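You operate a simulated robot arm through the tools that you are given. There is no shell and no other tool.

Carry out the task below with a simulated robot arm. There is one attempt and no reset: what you move stays moved.

Task
Put things in order on the top of the timber table. At the end: the screw box (marked "SCREWS") from the top of the timber table is on the brown carton (marked "BOXES"); the white can (marked "W702") stands where the screw box stood; the black pipe sleeve stands where the white can stood; the grey chalk stick stands where the black pipe sleeve stood; whatever was shut is shut again. Leave all else as you found it, and nothing knocked over.

Only the result counts: the job must be done as asked and must still hold three seconds after the hand-in. Knocking over, shifting, dropping, spilling or breaking anything else fails it.

Robot
A 6-joint arm with a two-finger parallel gripper, fixed in place. Base frame: the origin is on the floor under the middle of its stand, x ahead of it, y to its left, z up; the work surface is at about z = 800. Readings come in mm, degrees, newtons and seconds.
With the tool pointing down near the work surface it reaches from about 240 to 640 mm from the base axis. Its first joint turns from -66.0 to 66.0 degrees. Payload 2.7 kg.
The tool frame sits at the grasp point between the pads (the TCP): z along the fingers, y along the line on which they close. The tips reach 23 mm beyond it. Largest opening 94 mm; finger width 38, thickness 10; the body of the gripper, 54 by 96 mm, starts 39 mm behind the TCP.
Orientation is that of the tool frame in the base frame, as [roll, pitch, yaw] about the fixed x, y, z axes, in that order (R = Rz(yaw) Ry(pitch) Rx(roll)). With the fingers straight down and closing along the base's y, the tool's x points along the base's -x, its y along +y and its z along -z.

Tools
- The arm moves only by the tool move_arm. Its argument "series" is one flat list of numbers, 7 for each row, row after row: the finger opening in mm, from 0 to 94, then the shift along the base's x, y, z in mm, then the turn, a rotation vector about the base's x, y, z in degrees. In form: [jaw, tx, ty, tz, ax, ay, az, jaw, tx, ty, tz, ax, ay, az, ...]. A call has 1 to 20 rows; each row shifts and turns the commanded pose from where the row before left it. Each row takes 0.2 s and may step no farther than 50 mm and 8.6 degrees from the row before; otherwise, or with a gripper value out of range, the whole call is refused. A pose out of reach is approached as far as the arm can. The call stops where the force on the tool passes 40 N (or 10 N more than at its start, if that is more) or the arm is blocked; 0.2 s more then pass. Each finger travels about 45 mm/s and halts on what it meets, pressing with about 34 N; the grip force reading is that of the motor and also rises with nothing between the fingers. The clock runs only during rows and for 0.2 s after the last one: add rows that do not move to give the fingers time. The reply holds the time, the measured pose of the TCP, the force on the tool along the base axes, the opening and the grip force, in the units named above and with some noise, with the torque about the TCP (base axes, N m) and any sound that the robot's microphone picked up.
- Cameras (640 x 400 px; columns grow to the right, rows downward): "scene" is fixed at [66.4, -440.5, 1407.9]; the picture's right is [0.85, -0.53, 0.00], its down [-0.29, -0.46, -0.84] and it looks along [0.45, 0.71, -0.55] (base axes); focal length 330 px, centre (320, 200). "wrist" rides on the gripper at [86, 16, -75] in the tool frame; the picture's right is [-0.18, 0.98, 0.00], its down [-0.58, -0.11, -0.81] and it looks along [-0.79, -0.15, 0.59] (tool axes); focal length 243 px, centre (320, 200). There is no depth. A picture from a camera that has moved, and an enlarged one, comes with that camera's place and axes in the base frame and with its lens. The place of the scene camera against the robot may be out by one fixed shift of up to 25 mm in any direction.
- capture(camera): a new picture of that camera. No time passes.
- inspect(camera, box): a new picture of the part [left, top, right, bottom] of that camera's present view, enlarged. No time passes.
- hand_in(): hands the job in; it is judged then, once.

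Nothing tells you positions but the pictures and the camera data. Unless the task says otherwise, let go and move clear before handing in.

The tools are called after "Emit:" as a command line: name --argument value ..., lists and objects as JSON in quotes. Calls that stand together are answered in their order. move_arm: Moves the arm, as the interface text tells. Its arguments: {"type":"object","properties":{"series":{"type":"array"}},"required":["series"]} The other tools are called the same way: capture (camera) takes a picture; inspect (camera, box) takes an enlarged picture of a part of a camera's view; hand_in () hands the job in.

At the start:

```text
t: 0.0
position: [296.1, 166.8, 1109.6]
tool_rot: [179.8, 0.1, -179.9]
ft_force: [-0.6, 0.0, 0.1]
wrist_torque: [0.0, 0.02, -0.03]
finger_gap: 94.0
finger_force: 0.0
```

scene: 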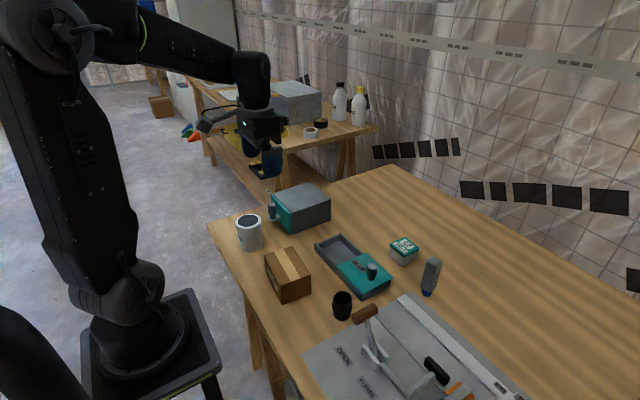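
wrist: 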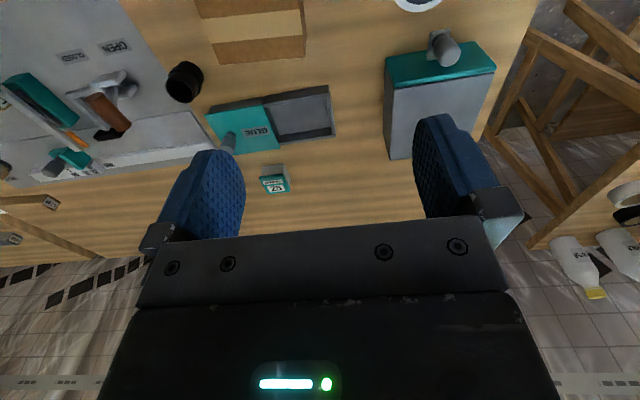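

I see a timber table with a white can, a brown carton, a grey-teal box with a knob, a teal sliding-lid box, a small teal-white box, a grey-blue stick, a black sleeve and a metal plate with levers. I'll look closer before moving anything.

Emit:
inspect --camera "scene" --box '[200, 170, 360, 270]'

Emit:
inspect --camera "scene" --box '[300, 220, 460, 320]'

Emit:
inspect --camera "scene" --box '[300, 280, 492, 400]'

Emit:
inspect --camera "wrist" --box '[0, 0, 320, 200]'

Emit:
inspect --camera "wrist" --box '[320, 0, 640, 200]'

```text
4.00 times, centred on (280, 220) of scene
camera zoom: at [66.4, -440.5, 1407.9], right [0.85, -0.53, 0.0], down [-0.29, -0.46, -0.84], along [0.45, 0.71, -0.55], focal length 1319 px, centre (480, 120)
```

zoom: 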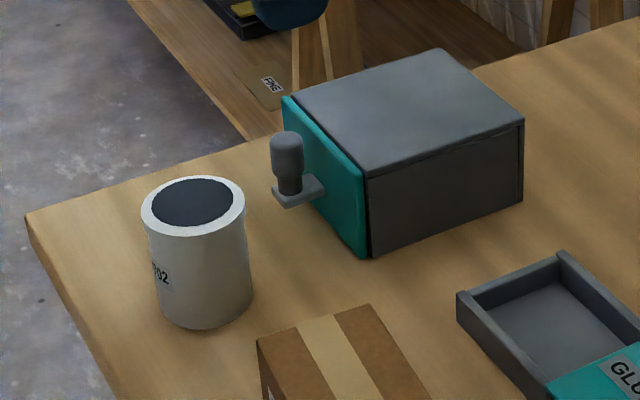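

```text
4.00 times, centred on (380, 270) of scene
camera zoom: at [66.4, -440.5, 1407.9], right [0.85, -0.53, 0.0], down [-0.29, -0.46, -0.84], along [0.45, 0.71, -0.55], focal length 1319 px, centre (80, -80)
```

zoom: 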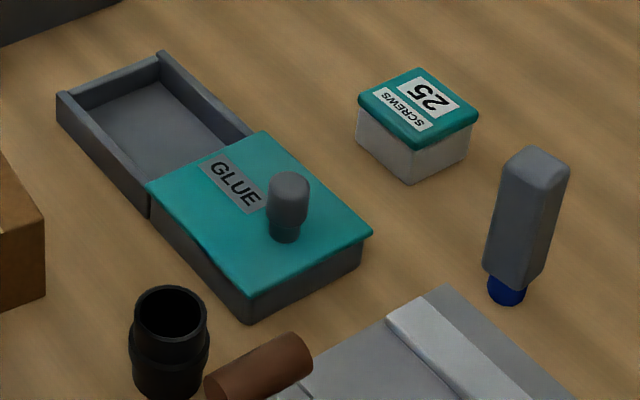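

```text
3.33 times, centred on (396, 340) of scene
camera zoom: at [66.4, -440.5, 1407.9], right [0.85, -0.53, 0.0], down [-0.29, -0.46, -0.84], along [0.45, 0.71, -0.55], focal length 1099 px, centre (67, -267)
```

zoom: 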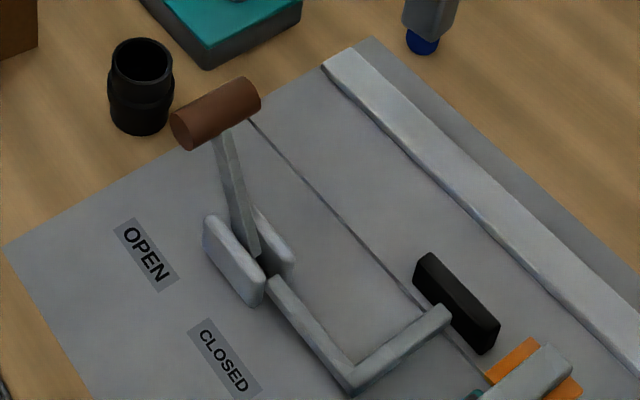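

```text
2.00 times, centred on (160, 100) of wrist
camera zoom: at [210.1, 183.3, 1182.0], right [0.18, 0.98, 0.0], down [0.58, -0.11, 0.81], along [0.79, -0.15, -0.59], focal length 485 px, centre (640, 400)
```

zoom: 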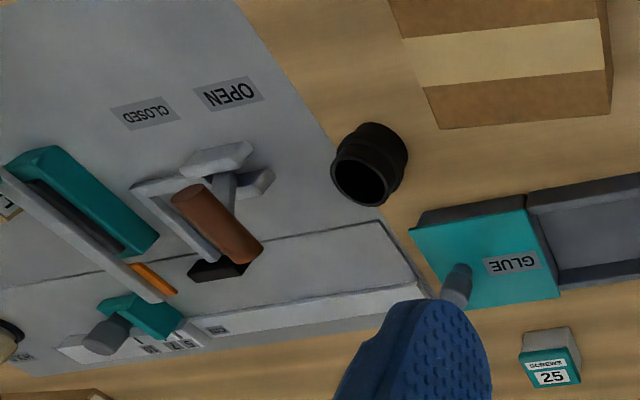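

```text
2.00 times, centred on (480, 100) of wrist
camera zoom: at [210.1, 183.3, 1182.0], right [0.18, 0.98, 0.0], down [0.58, -0.11, 0.81], along [0.79, -0.15, -0.59], focal length 485 px, centre (0, 400)
```

zoom: 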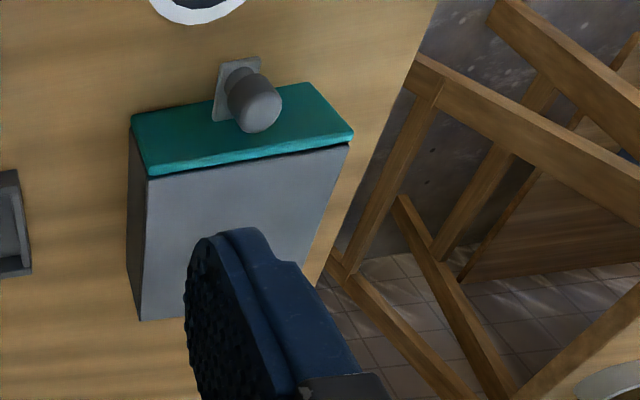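

The arm is high and clear of everything. I take the screw box to be near (600, -10), the can near (270, 245), the sleeve near (360, -70) and the grey stick near (565, -125). I'll move sideways at height to see the right side of the table with the wrist camera.

Emit:
move_arm --series '[94, 0, -45, 0, 0, 0, 0, 94, 0, -45, 0, 0, 0, 0, 94, 0, -45, 0, 0, 0, 0, 94, 0, -45, 0, 0, 0, 0, 94, 0, -45, 0, 0, 0, 0, 94, 0, -45, 0, 0, 0, 0]'

Emit:
capture --camera "wrist"

Emit:
capture --camera "scene"

```text
t: 1.4
position: [297.0, -103.2, 1109.9]
tool_rot: [180.0, 0.1, -179.9]
ft_force: [0.4, -1.3, 0.1]
wrist_torque: [0.01, -0.03, 0.02]
finger_gap: 94.0
finger_force: 0.0
```

```text
taken
camera wrist: at [210.7, -87.6, 1181.7], right [0.18, 0.98, 0.0], down [0.58, -0.11, 0.81], along [0.79, -0.15, -0.59], focal length 243 px, centre (320, 200)
```

wrist: 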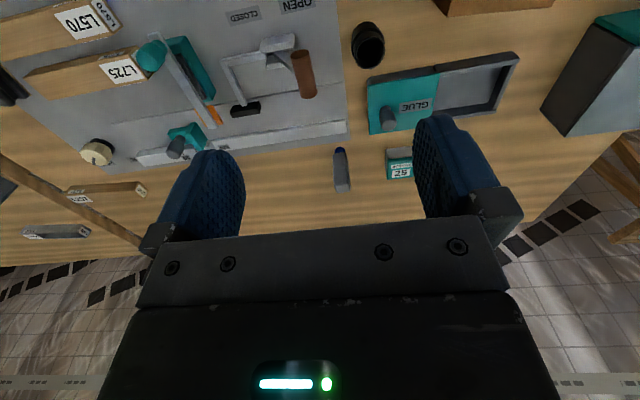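

```text
taken
```

scene: 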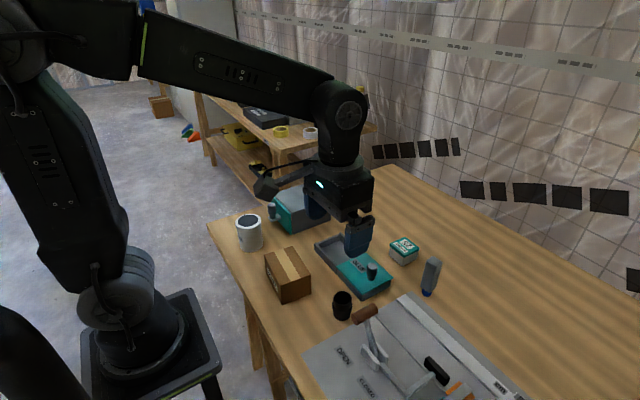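

The wrist now sees the right half: a fixture plate with levers and labelled timber pieces, the sleeve, the GLUE box, the screw box and a grey stick with a blue end. I'll enlarge these.

Emit:
inspect --camera "wrist" --box '[0, 0, 240, 150]'

Emit:
inspect --camera "wrist" --box '[200, 0, 360, 100]'

Emit:
inspect --camera "wrist" --box '[300, 90, 460, 190]'

Emit:
inspect --camera "wrist" --box '[340, 20, 540, 145]'

Emit:
inspect --camera "wrist" --box '[0, 120, 200, 245]'

```text
2.67 times, centred on (120, 75) of wrist
camera zoom: at [210.7, -87.6, 1181.7], right [0.18, 0.98, 0.0], down [0.58, -0.11, 0.81], along [0.79, -0.15, -0.59], focal length 647 px, centre (853, 533)
```

zoom: 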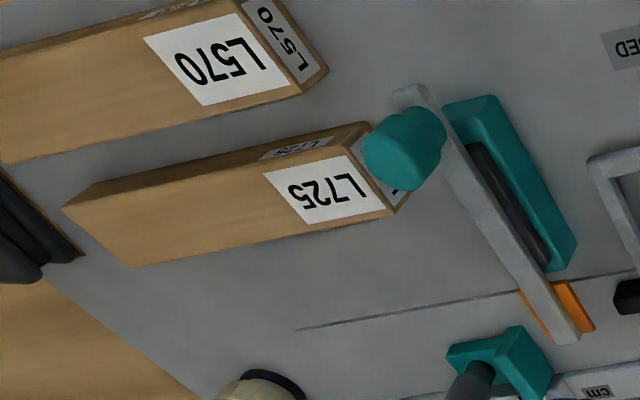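

```text
4.00 times, centred on (280, 50) of wrist
camera zoom: at [210.7, -87.6, 1181.7], right [0.18, 0.98, 0.0], down [0.58, -0.11, 0.81], along [0.79, -0.15, -0.59], focal length 970 px, centre (480, 800)
```

zoom: 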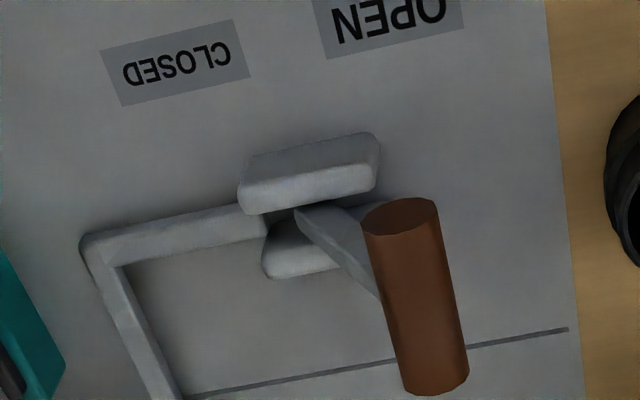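

```text
4.00 times, centred on (380, 140) of wrist
camera zoom: at [210.7, -87.6, 1181.7], right [0.18, 0.98, 0.0], down [0.58, -0.11, 0.81], along [0.79, -0.15, -0.59], focal length 970 px, centre (80, 440)
```

zoom: 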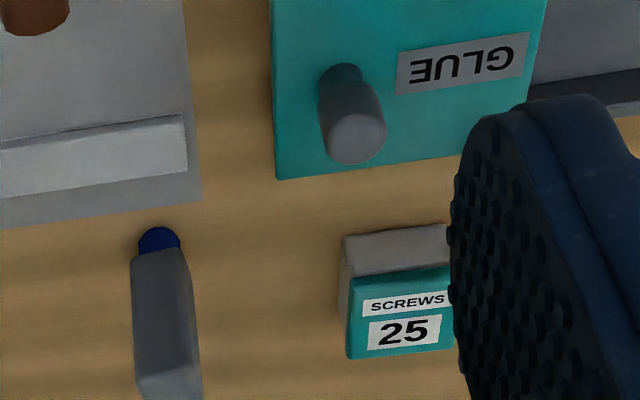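

```text
3.20 times, centred on (440, 82) of wrist
camera zoom: at [210.7, -87.6, 1181.7], right [0.18, 0.98, 0.0], down [0.58, -0.11, 0.81], along [0.79, -0.15, -0.59], focal length 776 px, centre (-64, 576)
```

zoom: 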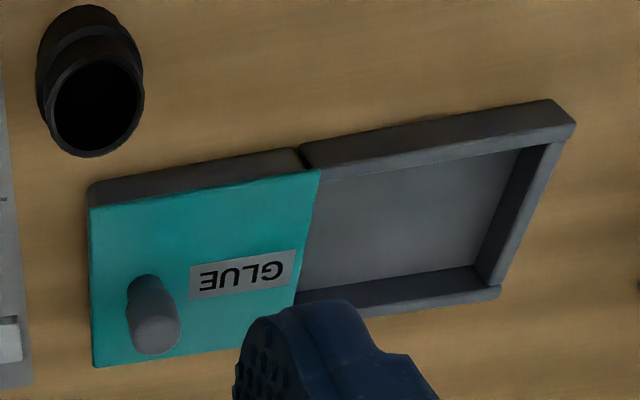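

```text
3.20 times, centred on (100, 182) of wrist
camera zoom: at [210.7, -87.6, 1181.7], right [0.18, 0.98, 0.0], down [0.58, -0.11, 0.81], along [0.79, -0.15, -0.59], focal length 776 px, centre (1024, 256)
```

zoom: 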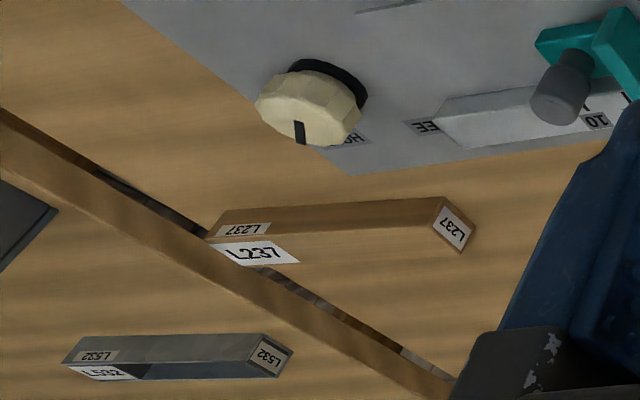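

The screw box, the sleeve and a grey stick with a blue end are all on the right half. I'll go lower and farther forward so the wrist camera can measure the screw box and the stick precisely.

Emit:
move_arm --series '[94, 25, 8, -27, 0, 0, 0, 94, 25, 8, -27, 0, 0, 0, 94, 25, 8, -27, 0, 0, 0, 94, 25, 8, -27, 0, 0, 0]'

Emit:
capture --camera "wrist"

Emit:
inspect --camera "wrist" --box '[260, 80, 452, 200]'

Emit:
inspect --camera "wrist" --box '[320, 0, 480, 100]'

```text
t: 2.4
position: [396.3, -70.1, 1000.9]
tool_rot: [179.8, 0.1, 180.0]
ft_force: [-0.2, 0.6, 0.4]
wrist_torque: [-0.01, 0.0, 0.0]
finger_gap: 93.8
finger_force: 0.0
```

```text
taken
camera wrist: at [310.4, -54.1, 1073.5], right [0.18, 0.98, 0.0], down [0.58, -0.11, 0.81], along [0.79, -0.15, -0.59], focal length 243 px, centre (320, 200)
```

wrist: 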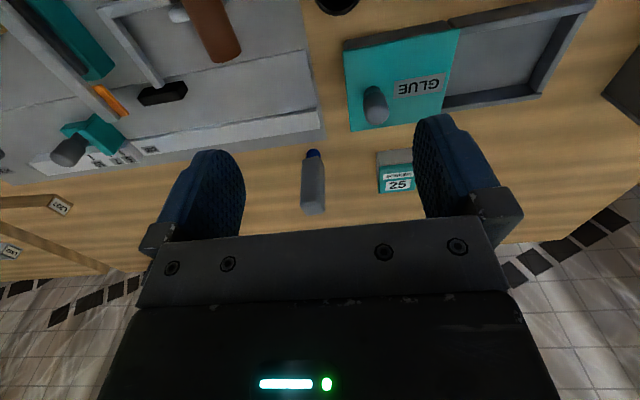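

```text
3.33 times, centred on (356, 140) of wrist
camera zoom: at [310.4, -54.1, 1073.5], right [0.18, 0.98, 0.0], down [0.58, -0.11, 0.81], along [0.79, -0.15, -0.59], focal length 809 px, centre (200, 400)
```

zoom: 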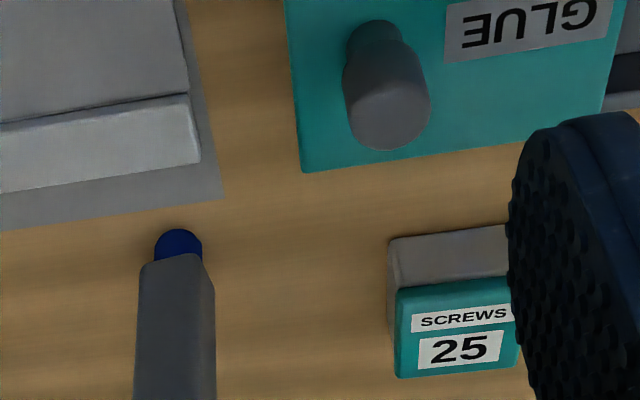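

```text
4.00 times, centred on (400, 50) of wrist
camera zoom: at [310.4, -54.1, 1073.5], right [0.18, 0.98, 0.0], down [0.58, -0.11, 0.81], along [0.79, -0.15, -0.59], focal length 970 px, centre (0, 800)
```

zoom: 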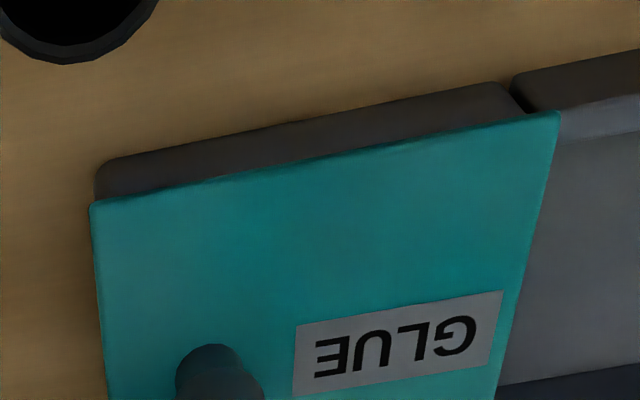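

The screw box sits square to the base axes, about 60 mm wide, centred near (603, 12). The stick's blue foot is near (560, -109). Next I'll tilt the camera downward over the carton and can to measure those.

Emit:
move_arm --series '[94, -20, 34, 16, 0, 7, 0, 94, -20, 34, 16, 0, 7, 0, 94, -20, 34, 16, 0, 7, 0, 94, -20, 34, 16, 0, 7, 0, 94, -20, 34, 16, 0, 7, 0]'

Emit:
capture --camera "wrist"

Emit:
capture --camera "scene"

```text
t: 3.6
position: [295.7, 99.3, 1082.1]
tool_rot: [179.9, -35.1, -180.0]
ft_force: [0.3, 0.1, -0.7]
wrist_torque: [0.01, 0.02, 0.01]
finger_gap: 94.2
finger_force: 0.1
```

```text
taken
camera wrist: at [268.2, 115.9, 1190.7], right [0.15, 0.98, -0.1], down [0.94, -0.11, 0.33], along [0.31, -0.15, -0.94], focal length 243 px, centre (320, 200)
```

wrist: 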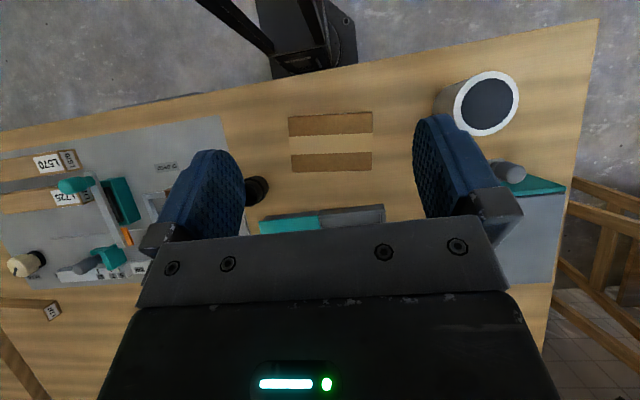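

```text
taken
```

scene: 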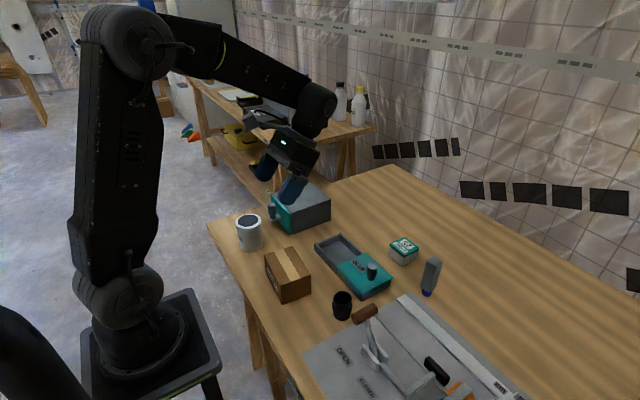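

From above, the carton and can are clear. I'll enlarge them, together with the sleeve and the cabinet front, to measure.

Emit:
inspect --camera "wrist" --box '[270, 90, 398, 170]'

Emit:
inspect --camera "wrist" --box '[410, 60, 570, 160]'

Emit:
inspect --camera "wrist" --box '[230, 160, 390, 260]'

```text
5.00 times, centred on (334, 130) of wrist
camera zoom: at [268.2, 115.9, 1190.7], right [0.15, 0.98, -0.1], down [0.94, -0.11, 0.33], along [0.31, -0.15, -0.94], focal length 1213 px, centre (250, 550)
```

zoom: 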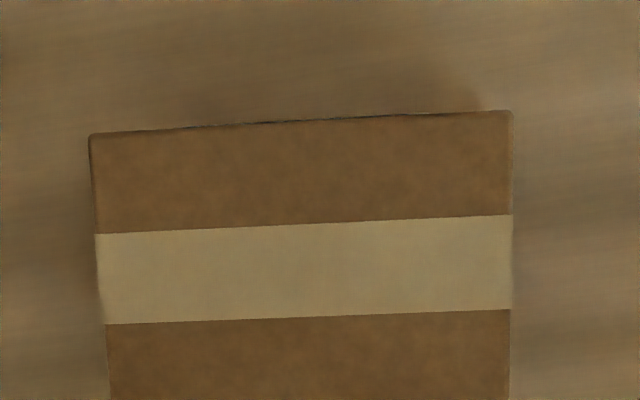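

```text
4.00 times, centred on (490, 110) of wrist
camera zoom: at [268.2, 115.9, 1190.7], right [0.15, 0.98, -0.1], down [0.94, -0.11, 0.33], along [0.31, -0.15, -0.94], focal length 970 px, centre (-360, 560)
```

zoom: 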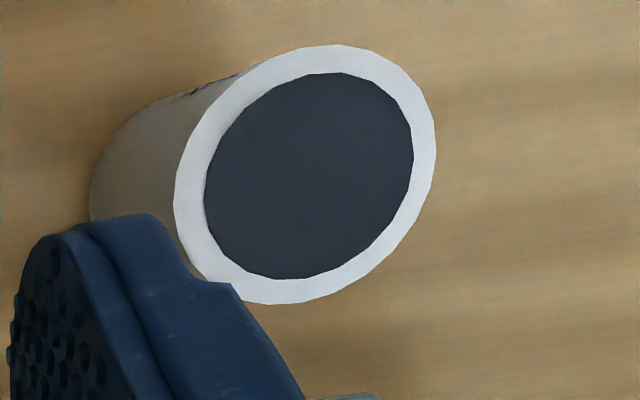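

```text
4.00 times, centred on (310, 210) of wrist
camera zoom: at [268.2, 115.9, 1190.7], right [0.15, 0.98, -0.1], down [0.94, -0.11, 0.33], along [0.31, -0.15, -0.94], focal length 970 px, centre (360, 160)
```

zoom: 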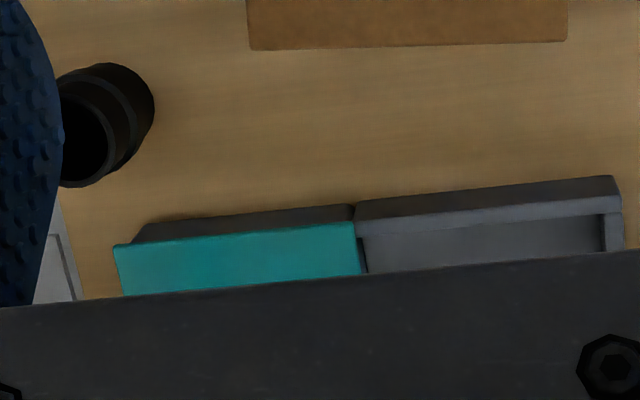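

The carton's top is about 102 × 69 mm, centred near (300, 91) and turned about 6°. The can is near (279, 268) and the sleeve near (360, -51). I'll enlarge the scene view of the carton and can to estimate their heights.

Emit:
inspect --camera "scene" --box '[225, 200, 353, 320]'

Emit:
inspect --camera "scene" --box '[310, 240, 470, 340]'

```text
3.33 times, centred on (289, 260) of scene
camera zoom: at [66.4, -440.5, 1407.9], right [0.85, -0.53, 0.0], down [-0.29, -0.46, -0.84], along [0.45, 0.71, -0.55], focal length 1099 px, centre (423, 0)
```

zoom: 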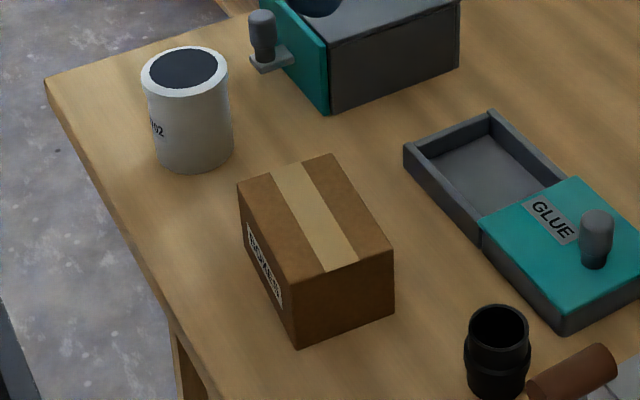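

```text
4.00 times, centred on (390, 290) of scene
camera zoom: at [66.4, -440.5, 1407.9], right [0.85, -0.53, 0.0], down [-0.29, -0.46, -0.84], along [0.45, 0.71, -0.55], focal length 1319 px, centre (40, -160)
```

zoom: 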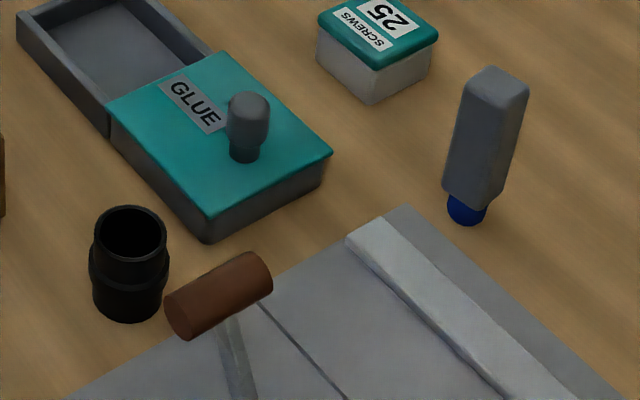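

The carton top is at about z = 864, the can is about 80 mm tall, the screw box about 36, the sleeve about 51 and the stick about 95. I'll straighten the tool and go above the screw box.

Emit:
move_arm --series '[94, 38.4, -10.9, -19, 0, -7.02, 0, 94, 38.4, -10.9, -19, 0, -7.02, 0, 94, 38.4, -10.9, -19, 0, -7.02, 0, 94, 38.4, -10.9, -19, 0, -7.02, 0, 94, 38.4, -10.9, -19, 0, -7.02, 0, 94, 38.4, -10.9, -19, 0, 0, 0, 94, 38.4, -10.9, -19, 0, 0, 0, 94, 38.4, -10.9, -19, 0, 0, 0, 94, 0, 0, 0, 0, 0, 0]'

Emit:
capture --camera "wrist"

Emit:
inspect --camera "wrist" --box '[240, 0, 432, 120]'

Emit:
capture --camera "scene"

```text
t: 5.6
position: [604.5, 12.6, 930.9]
tool_rot: [-180.0, 0.3, -179.9]
ft_force: [0.4, 0.3, 1.0]
wrist_torque: [-0.05, -0.03, -0.02]
finger_gap: 93.9
finger_force: 0.1
```

```text
taken
camera wrist: at [517.9, 28.1, 1002.1], right [0.18, 0.98, 0.0], down [0.58, -0.11, 0.81], along [0.79, -0.15, -0.59], focal length 243 px, centre (320, 200)
```

wrist: 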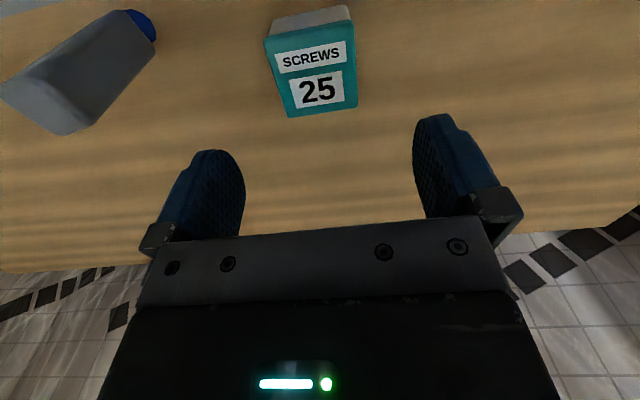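

```text
3.33 times, centred on (336, 60) of wrist
camera zoom: at [517.9, 28.1, 1002.1], right [0.18, 0.98, 0.0], down [0.58, -0.11, 0.81], along [0.79, -0.15, -0.59], focal length 809 px, centre (267, 667)
```

zoom: 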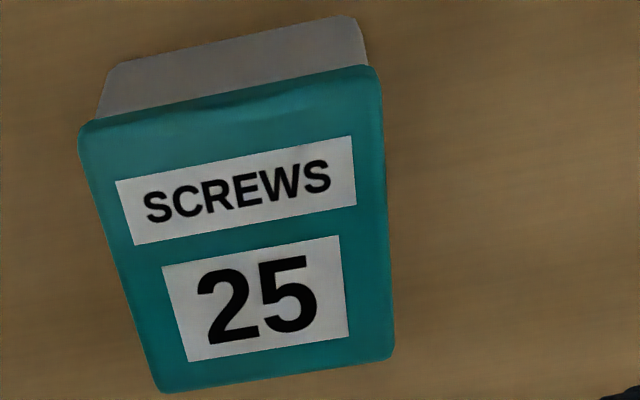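

```text
taken
```

scene: 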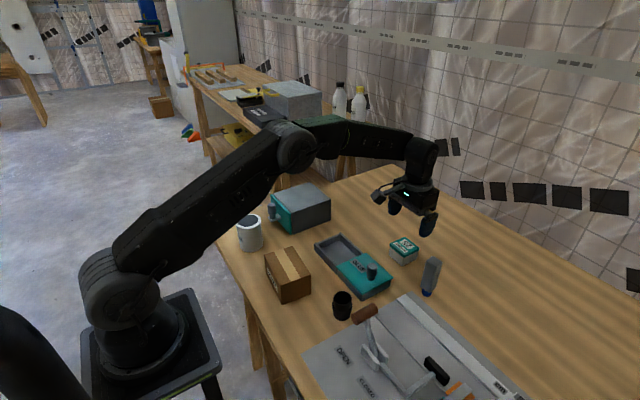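

The screw box's centre comes out at about (600.7, 10.4), with a 55 mm lid nearly square to the axes. I'll descend around it and close gently.

Emit:
move_arm --series '[94, -1.3, -0.6, -30, 0, 0, -1.3, 94, -1.3, -0.6, -30, 0, 0, 0, 94, 0, 0, -20, 0, 0, 0, 94, 0, 0, -18, 0, 0, 0, 94, 0, 0, 0, 0, 0, 0]'

Emit:
capture --camera "wrist"

```text
t: 6.8
position: [600.6, 10.4, 831.7]
tool_rot: [179.9, 0.2, 178.8]
ft_force: [0.0, -0.4, -0.1]
wrist_torque: [0.0, 0.01, -0.01]
finger_gap: 94.0
finger_force: 0.0
```

```text
taken
camera wrist: at [514.9, 28.5, 903.9], right [0.21, 0.98, 0.0], down [0.58, -0.12, 0.81], along [0.79, -0.17, -0.59], focal length 243 px, centre (320, 200)
```

wrist: 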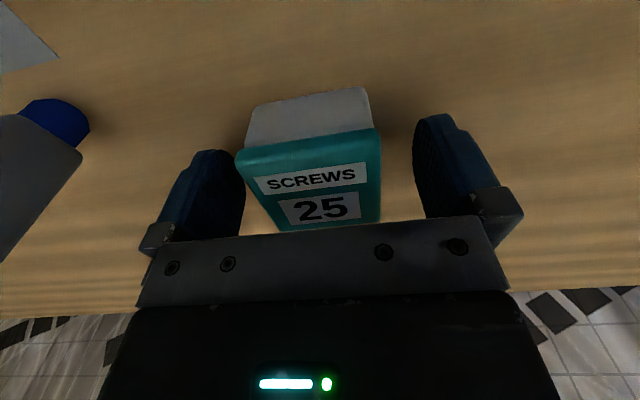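

The box is centred between the fingers and nothing has been touched. Closing on it.

Emit:
move_arm --series '[45, 0, 0, 0, 0, 0, 0, 45, 0, 0, 0, 0, 0, 0, 45, 0, 0, 0, 0, 0, 0, 45, 0, 0, 0, 0, 0, 0, 45, 0, 0, 0, 0, 0, 0]'

Emit:
capture --camera "wrist"

```text
t: 8.0
position: [600.8, 10.8, 832.1]
tool_rot: [179.9, 0.3, 178.8]
ft_force: [0.5, -0.8, 0.5]
wrist_torque: [-0.03, -0.04, 0.04]
finger_gap: 55.4
finger_force: 33.4
```

```text
taken
camera wrist: at [514.9, 28.5, 904.3], right [0.21, 0.98, 0.0], down [0.58, -0.12, 0.81], along [0.79, -0.17, -0.59], focal length 243 px, centre (320, 200)
```

wrist: 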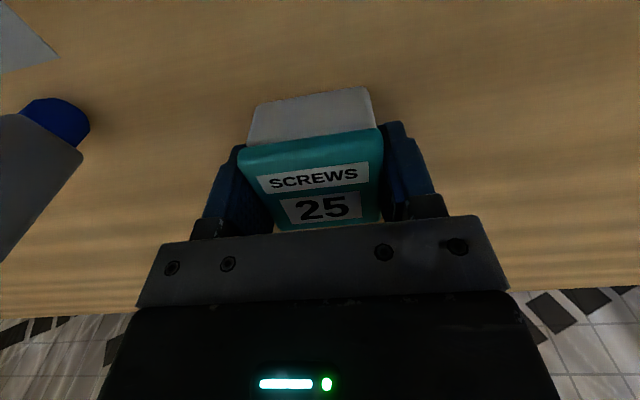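

The screw box is held, 55.4 mm across the lid. I'll lift it straight up and carry it over to above the carton, turning it to match the carton.

Emit:
move_arm --series '[45, 0, 0, 10, 0, 0, 0, 45, 0, 0, 35, 0, 0, 0, 45, 0, 0, 40, 0, 0, 0, 45, 0, 0, 35, 0, 0, 0, 45, -37.525, 9.99, 0, 0, 0, -0.56, 45, -37.525, 9.99, 0, 0, 0, -0.56, 45, -37.525, 9.99, 0, 0, 0, -0.56, 45, -37.525, 9.99, 0, 0, 0, -0.56, 45, -37.525, 9.99, 0, 0, 0, -0.56, 45, -37.525, 9.99, 0, 0, 0, -0.56, 45, -37.525, 9.99, 0, 0, 0, -0.56, 45, -37.525, 9.99, 0, 0, 0, -0.56, 45, 0, 0, 0, 0, 0, 0]'

Emit:
capture --camera "wrist"

Emit:
capture --camera "scene"

```text
t: 10.8
position: [300.8, 91.3, 952.0]
tool_rot: [179.9, 0.3, 174.3]
ft_force: [0.9, -0.3, 0.5]
wrist_torque: [0.01, 0.01, -0.01]
finger_gap: 45.1
finger_force: 0.0
```

```text
taken
camera wrist: at [215.6, 114.7, 1023.4], right [0.28, 0.96, 0.0], down [0.56, -0.17, 0.81], along [0.78, -0.23, -0.59], focal length 243 px, centre (320, 200)
```

wrist: 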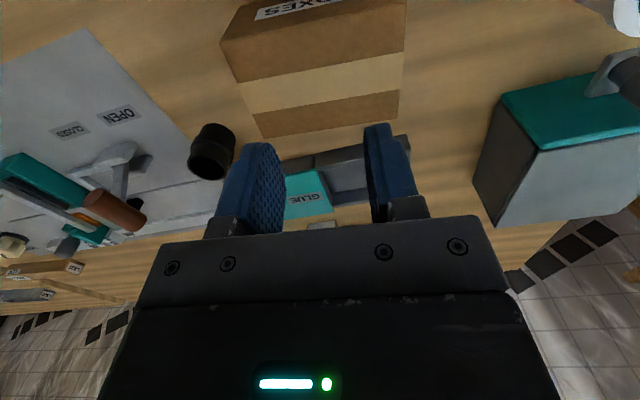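

```text
taken
```

scene: 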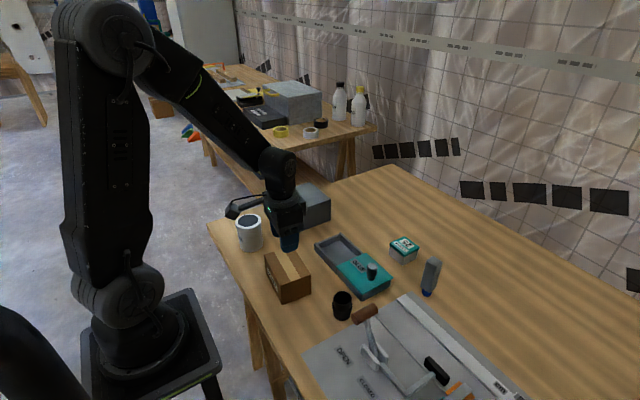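

The box slipped out of the fingers during the lift; the gap now reads 45 mm and the box is still on the table in the scene view. I'll check whether it moved.

Emit:
inspect --camera "scene" --box '[310, 240, 470, 340]'

Emit:
inspect --camera "scene" --box '[225, 200, 353, 320]'

Emit:
inspect --camera "wrist" --box '[180, 0, 500, 200]'

```text
4.00 times, centred on (390, 290) of scene
camera zoom: at [66.4, -440.5, 1407.9], right [0.85, -0.53, 0.0], down [-0.29, -0.46, -0.84], along [0.45, 0.71, -0.55], focal length 1319 px, centre (40, -160)
```

zoom: 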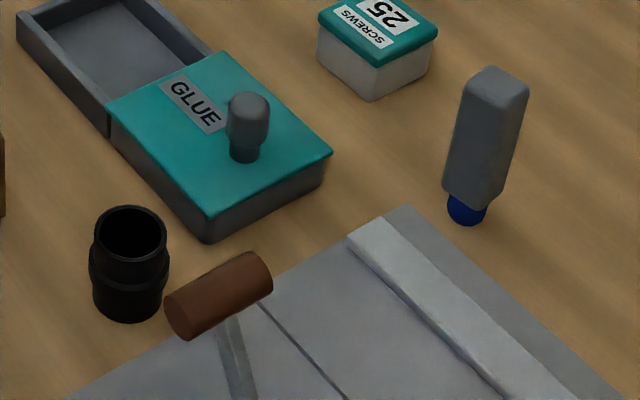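

```text
3.33 times, centred on (289, 260) of scene
camera zoom: at [66.4, -440.5, 1407.9], right [0.85, -0.53, 0.0], down [-0.29, -0.46, -0.84], along [0.45, 0.71, -0.55], focal length 1099 px, centre (423, 0)
```

zoom: 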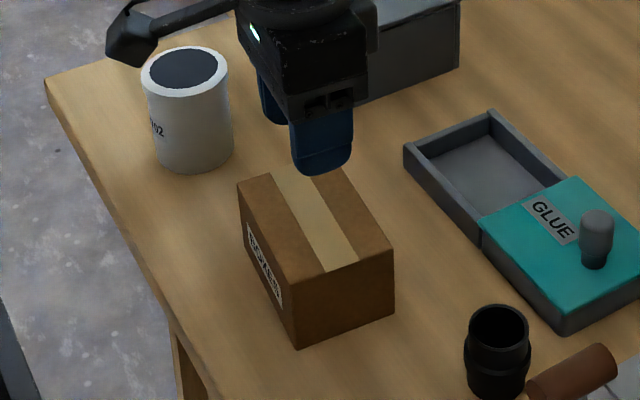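

```text
2.00 times, centred on (340, 100) of wrist
camera zoom: at [215.6, 114.7, 1023.4], right [0.28, 0.96, 0.0], down [0.56, -0.17, 0.81], along [0.78, -0.23, -0.59], focal length 485 px, centre (280, 400)
```

zoom: 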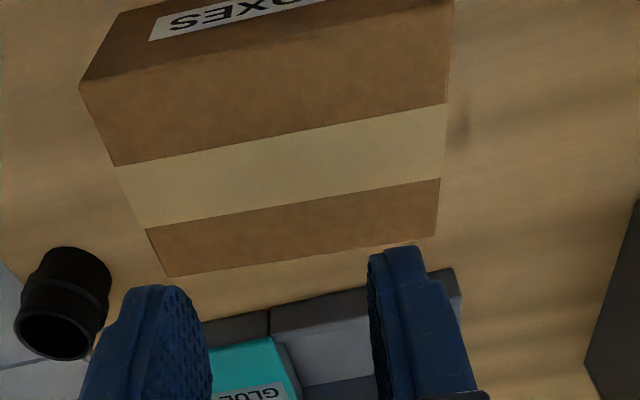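

The box is still upright and only shifted a couple of mm; its original centre, about (600.5, 9.4), is on record. I'll go back and grip it again, this time lifting in small steps while watching the load.

Emit:
move_arm --series '[94, 37.5, -10, -2, 0, 0, 0.56, 94, 37.5, -10, -2, 0, 0, 0.56, 94, 37.5, -10, -2, 0, 0, 0.56, 94, 37.5, -10, -2, 0, 0, 0.56, 94, 37.5, -10, -2, 0, 0, 0.56, 94, 37.5, -10, -2, 0, 0, 0.56, 94, 37.5, -10, -2, 0, 0, 0.56, 94, 37.5, -10, -2, 0, 0, 0.56, 94, 0, 0, 0, 0, 0, 0]'

Emit:
capture --camera "wrist"

Emit:
inspect --camera "wrist" --box '[240, 0, 432, 120]'

```text
t: 12.8
position: [600.5, 10.3, 935.5]
tool_rot: [180.0, 0.1, 178.8]
ft_force: [0.3, -0.6, 0.5]
wrist_torque: [0.0, 0.01, 0.01]
finger_gap: 94.0
finger_force: 0.1
```

```text
taken
camera wrist: at [515.0, 28.6, 1008.1], right [0.2, 0.98, 0.0], down [0.58, -0.12, 0.81], along [0.79, -0.16, -0.59], focal length 243 px, centre (320, 200)
```

wrist: 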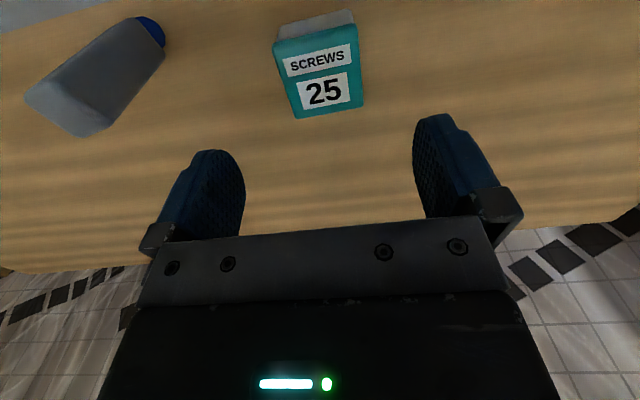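

```text
3.33 times, centred on (336, 60) of wrist
camera zoom: at [515.0, 28.6, 1008.1], right [0.2, 0.98, 0.0], down [0.58, -0.12, 0.81], along [0.79, -0.16, -0.59], focal length 809 px, centre (267, 667)
```

zoom: 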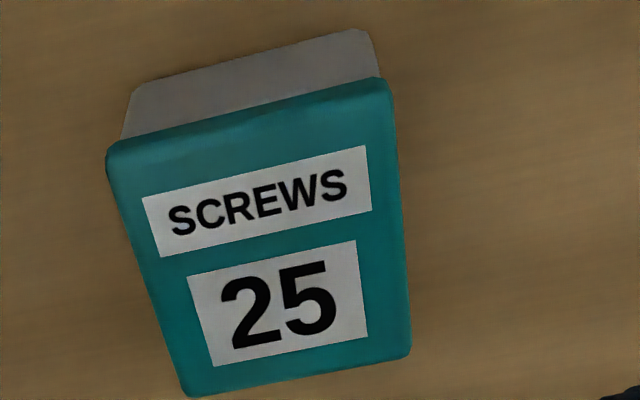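

The box has shifted only about 2 mm in x and y. I'll descend a little lower than before, so the pads cover the whole lid, and close fully.

Emit:
move_arm --series '[94, 1.5, 1.5, -35, 0, 0, 0, 94, 0, 0, -35, 0, 0, 0, 94, 0, 0, -22, 0, 0, 0, 94, 0, 0, -14.6, 0, 0, 0, 94, 0, 0, 0, 0, 0, 0, 0, 0, 0, 0, 0, 0, 0, 0, 0, 0, 0, 0, 0, 0, 0, 0, 0, 0, 0, 0, 0, 0, 0, 0, 0, 0, 0, 0, 0, 0, 0, 0, 0, 0, 0]'

Emit:
capture --camera "wrist"

Emit:
inspect --camera "wrist" --box '[180, 70, 468, 250]'

Emit:
inspect --camera "scene" --box '[350, 180, 478, 280]'

```text
t: 15.0
position: [600.9, 12.1, 827.9]
tool_rot: [179.9, 0.2, 178.7]
ft_force: [0.3, -0.5, 0.7]
wrist_torque: [-0.02, -0.07, -0.03]
finger_gap: 55.8
finger_force: 33.5
```

```text
taken
camera wrist: at [515.6, 30.3, 901.2], right [0.21, 0.98, 0.0], down [0.58, -0.12, 0.81], along [0.79, -0.17, -0.59], focal length 243 px, centre (320, 200)
```

wrist: 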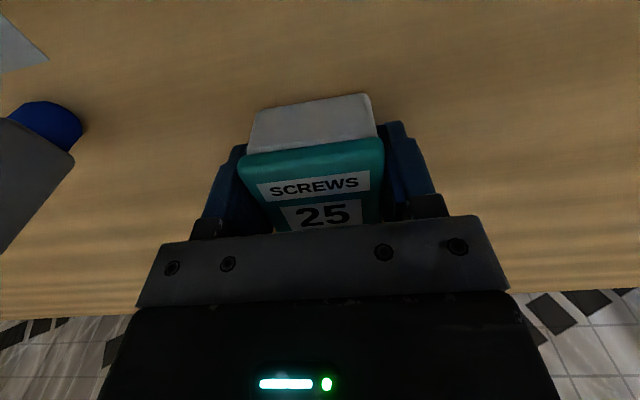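

```text
2.22 times, centred on (324, 160) of wrist
camera zoom: at [515.6, 30.3, 901.2], right [0.21, 0.98, 0.0], down [0.58, -0.12, 0.81], along [0.79, -0.17, -0.59], focal length 539 px, centre (311, 289)
```

zoom: 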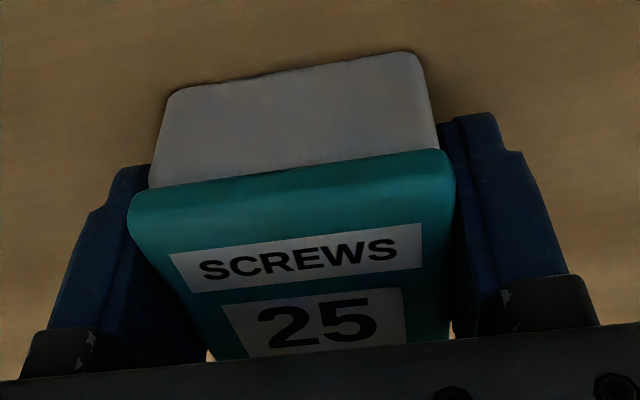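

```text
4.00 times, centred on (414, 230) of scene
camera zoom: at [66.4, -440.5, 1407.9], right [0.85, -0.53, 0.0], down [-0.29, -0.46, -0.84], along [0.45, 0.71, -0.55], focal length 1319 px, centre (-56, 80)
```

zoom: 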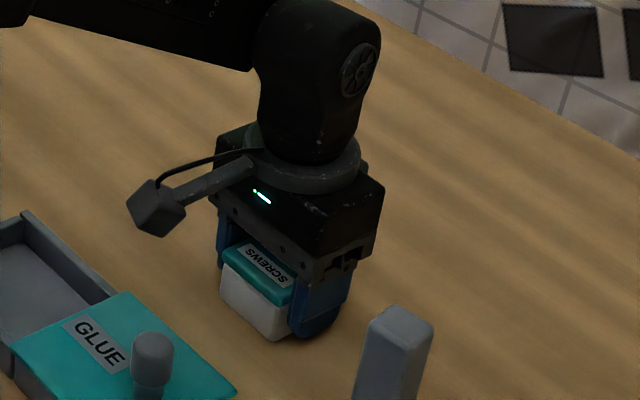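

Gripped again at 55.8 mm. Now a small slow lift to check the load.

Emit:
move_arm --series '[0, 0, 0, 1, 0, 0, 0, 0, 0, 0, 2, 0, 0, 0, 0, 0, 0, 3, 0, 0, 0, 0, 0, 0, 3, 0, 0, 0, 0, 0, 0, 3, 0, 0, 0, 0, 0, 0, 0, 0, 0, 0]'

Emit:
capture --camera "wrist"

```text
t: 16.4
position: [602.5, 12.7, 839.7]
tool_rot: [179.8, 0.1, 178.9]
ft_force: [0.4, 0.1, -1.1]
wrist_torque: [0.01, 0.01, 0.0]
finger_gap: 55.7
finger_force: 33.5
```

```text
taken
camera wrist: at [516.4, 30.2, 913.0], right [0.21, 0.98, 0.0], down [0.58, -0.12, 0.81], along [0.79, -0.17, -0.59], focal length 243 px, centre (320, 200)
```

wrist: 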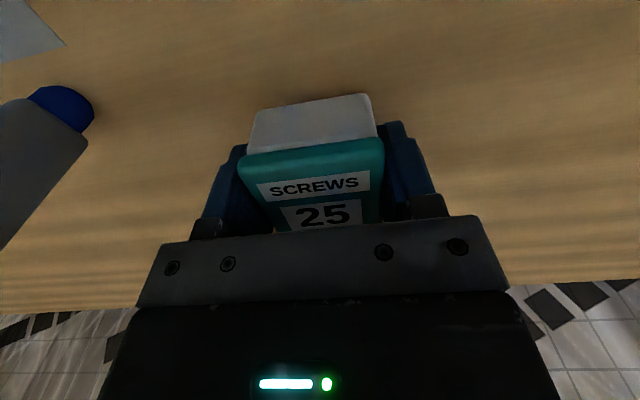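

This time the box is lifted clear and holds firmly. I'll raise it further with moderate steps and check again.

Emit:
move_arm --series '[0, 0, 0, 8, 0, 0, 0, 0, 0, 0, 12, 0, 0, 0, 0, 0, 0, 15, 0, 0, 0, 0, 0, 0, 20, 0, 0, 0, 0, 0, 0, 20, 0, 0, 0, 0, 0, 0, 20, 0, 0, 0, 0, 0, 0, 12, 0, 0, 0, 0, 0, 0, 5, 0, 0, 0, 0, 0, 0, 0, 0, 0, 0]'

Emit:
capture --camera "wrist"

```text
t: 18.4
position: [602.4, 13.0, 953.0]
tool_rot: [179.9, 0.1, 178.7]
ft_force: [1.2, -0.1, -2.5]
wrist_torque: [-0.01, -0.01, 0.02]
finger_gap: 55.5
finger_force: 33.8
```

```text
taken
camera wrist: at [516.6, 30.9, 1025.7], right [0.21, 0.98, 0.0], down [0.58, -0.12, 0.81], along [0.79, -0.17, -0.59], focal length 243 px, centre (320, 200)
```

wrist: 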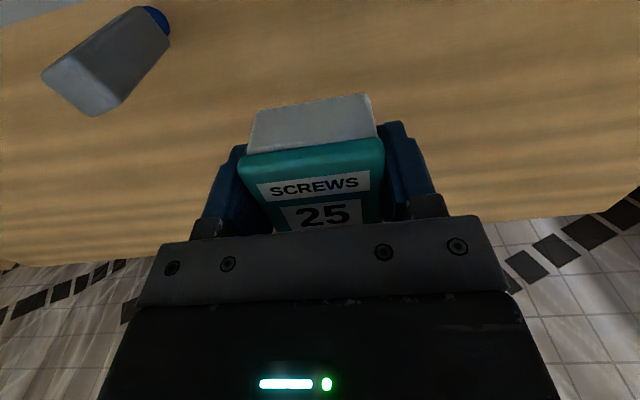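

It holds at height. I'll carry it at a gentle speed to above the carton.

Emit:
move_arm --series '[0, -10, 2.6, 0, 0, 0, -0.2, 0, -18, 4.7, 0, 0, 0, -0.3, 0, -25, 6.5, 0, 0, 0, -0.4, 0, -25, 6.5, 0, 0, 0, -0.4, 0, -25, 6.5, 0, 0, 0, -0.4, 0, -25, 6.5, 0, 0, 0, -0.4, 0, -25, 6.5, 0, 0, 0, -0.4, 0, -25, 6.5, 0, 0, 0, -0.4, 0, -25, 6.5, 0, 0, 0, -0.4, 0, -25, 6.5, 0, 0, 0, -0.4, 0, -25, 6.5, 0, 0, 0, -0.4, 0, -25, 6.5, 0, 0, 0, -0.4, 0, -15, 4, 0, 0, 0, 0, 0, -8.5, 2.2, 0, 0, 0, 0, 0, 0, 0, 0, 0, 0, 0]'

Emit:
capture --camera "wrist"

Emit:
inspect --camera "scene" --box '[225, 200, 353, 320]'

```text
t: 21.6
position: [300.9, 91.6, 953.2]
tool_rot: [179.9, 0.3, 174.4]
ft_force: [-0.4, 0.0, -1.7]
wrist_torque: [-0.01, -0.01, -0.03]
finger_gap: 55.7
finger_force: 33.7
```

```text
taken
camera wrist: at [216.4, 115.8, 1025.2], right [0.28, 0.96, 0.0], down [0.57, -0.17, 0.81], along [0.78, -0.23, -0.59], focal length 243 px, centre (320, 200)
```

wrist: 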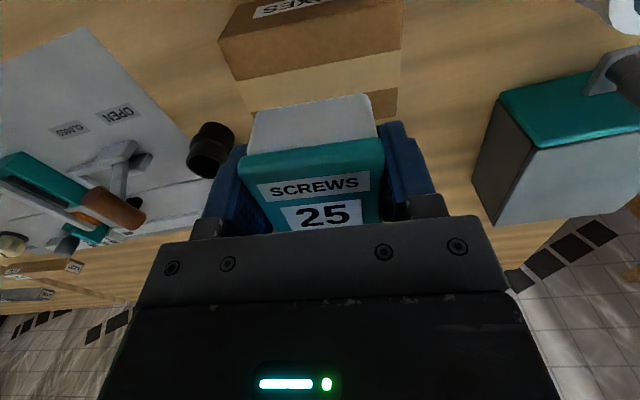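

```text
3.33 times, centred on (289, 260) of scene
camera zoom: at [66.4, -440.5, 1407.9], right [0.85, -0.53, 0.0], down [-0.29, -0.46, -0.84], along [0.45, 0.71, -0.55], focal length 1099 px, centre (423, 0)
```

zoom: 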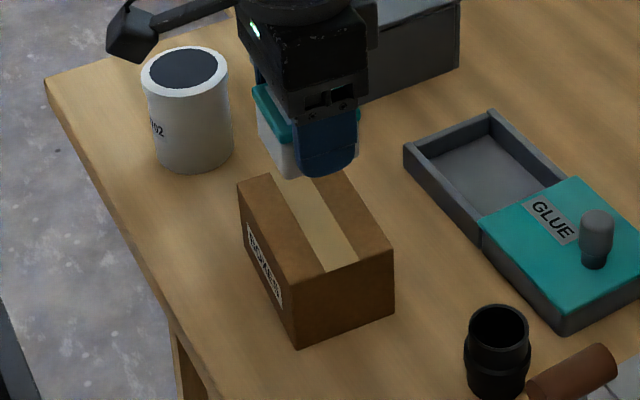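

The box hangs directly above the carton, whose measured centre is (300, 90.5). I'll lower it to just above the surface, then ease down.

Emit:
move_arm --series '[0, 0, 0, -20, 0, 0, 0, 0, 0, 0, -20, 0, 0, 0, 0, 0, 0, -12, 0, 0, 0, 0, 0, 0, -3, 0, 0, 0, 0, 0, 0, 0, 0, 0, 0]'

Emit:
inspect --camera "scene" --box '[245, 200, 341, 260]'

Emit:
capture --camera "wrist"

```text
t: 22.8
position: [299.8, 90.7, 897.1]
tool_rot: [179.9, 0.2, 174.4]
ft_force: [0.2, 0.2, -2.3]
wrist_torque: [0.01, 0.01, 0.01]
finger_gap: 55.6
finger_force: 33.8
```

```text
6.67 times, centred on (293, 230) of scene
camera zoom: at [66.5, -440.5, 1407.9], right [0.85, -0.53, 0.0], down [-0.29, -0.46, -0.84], along [0.45, 0.71, -0.55], focal length 2198 px, centre (500, 0)
```

zoom: 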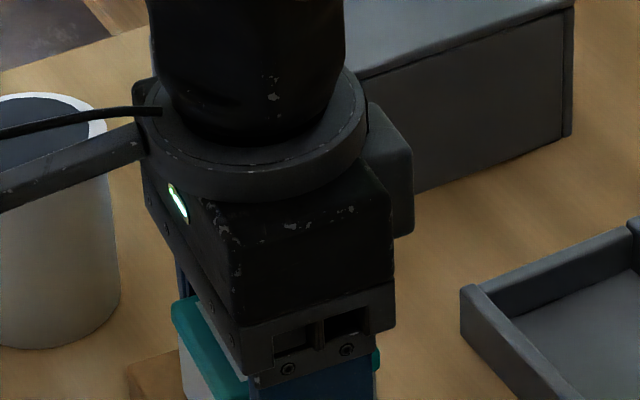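

```text
taken
camera wrist: at [216.4, 115.5, 970.0], right [0.28, 0.96, 0.0], down [0.57, -0.17, 0.81], along [0.78, -0.23, -0.59], focal length 243 px, centre (320, 200)
```

wrist: 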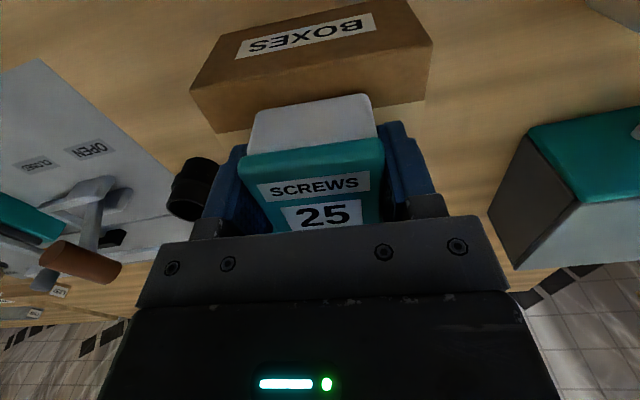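

The box is centred over the carton with about 4–5 mm to go. Easing down in 1 mm steps.

Emit:
move_arm --series '[0, 0, 0, -1, 0, 0, 0, 0, 0, 0, -1, 0, 0, 0, 0, 0, 0, -1, 0, 0, 0, 0, 0, 0, 0, 0, 0, 0]'

```text
t: 23.8
position: [301.9, 90.7, 894.5]
tool_rot: [179.9, 0.2, 174.3]
ft_force: [0.0, -0.6, -2.2]
wrist_torque: [-0.02, -0.01, 0.0]
finger_gap: 55.7
finger_force: 34.4
```

No contact yet; the load is still the box's own weight. Continuing down.

Emit:
move_arm --series '[0, 0, 0, -1, 0, 0, 0, 0, 0, 0, -1, 0, 0, 0, 0, 0, 0, 0, 0, 0, 0]'

Emit:
capture --camera "wrist"

```text
t: 24.6
position: [301.9, 92.2, 893.3]
tool_rot: [179.9, 0.3, 174.3]
ft_force: [-4.4, -3.3, 26.6]
wrist_torque: [-0.02, 0.29, 0.03]
finger_gap: 55.8
finger_force: 33.8
```

```text
taken
camera wrist: at [216.8, 115.5, 965.8], right [0.28, 0.96, 0.0], down [0.56, -0.17, 0.81], along [0.78, -0.23, -0.59], focal length 243 px, centre (320, 200)
```

wrist: 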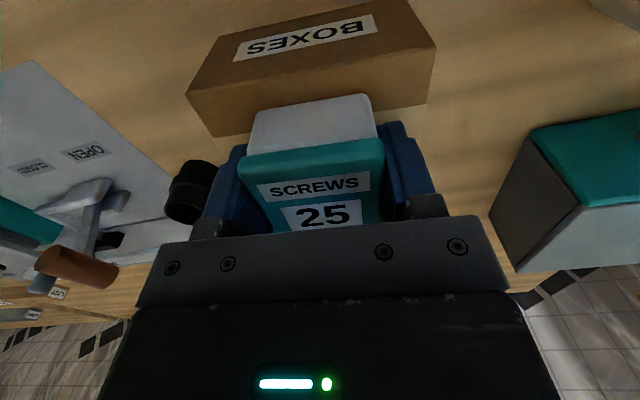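

The box is now resting on the carton, pressing at about 27 N. I'll ease up slightly to take off the pressure and then open.

Emit:
move_arm --series '[0, 0, 0, 1.0, 0, 0, 0, 0, 0, 0, 0, 0, 0, 0]'

```text
t: 25.2
position: [301.8, 90.8, 893.5]
tool_rot: [179.9, 0.3, 174.3]
ft_force: [2.5, 0.0, 7.1]
wrist_torque: [0.1, -0.16, -0.03]
finger_gap: 55.6
finger_force: 34.3
```

Emit:
move_arm --series '[70, 0, 0, 0, 0, 0, 0, 80, 0, 0, 0, 0, 0, 0, 80, 0, 0, 0, 0, 0, 0, 80, 0, 0, 0, 0, 0, 0]'

Emit:
capture --camera "wrist"

```text
t: 26.2
position: [300.6, 90.8, 894.7]
tool_rot: [179.9, 0.2, 174.3]
ft_force: [0.5, 0.0, 1.2]
wrist_torque: [0.01, 0.03, -0.03]
finger_gap: 80.0
finger_force: 0.0
```

```text
taken
camera wrist: at [216.6, 115.4, 966.2], right [0.28, 0.96, 0.0], down [0.56, -0.17, 0.81], along [0.78, -0.23, -0.59], focal length 243 px, centre (320, 200)
```

wrist: 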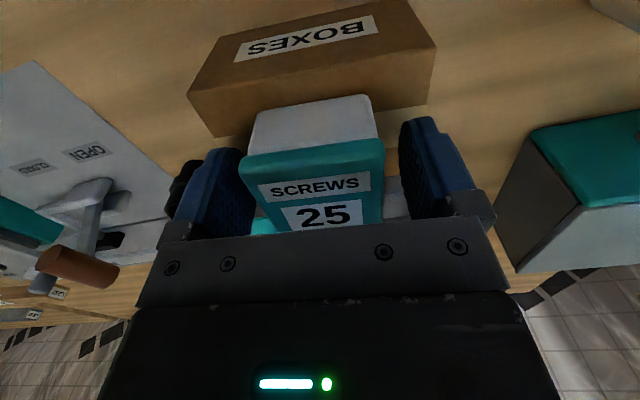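

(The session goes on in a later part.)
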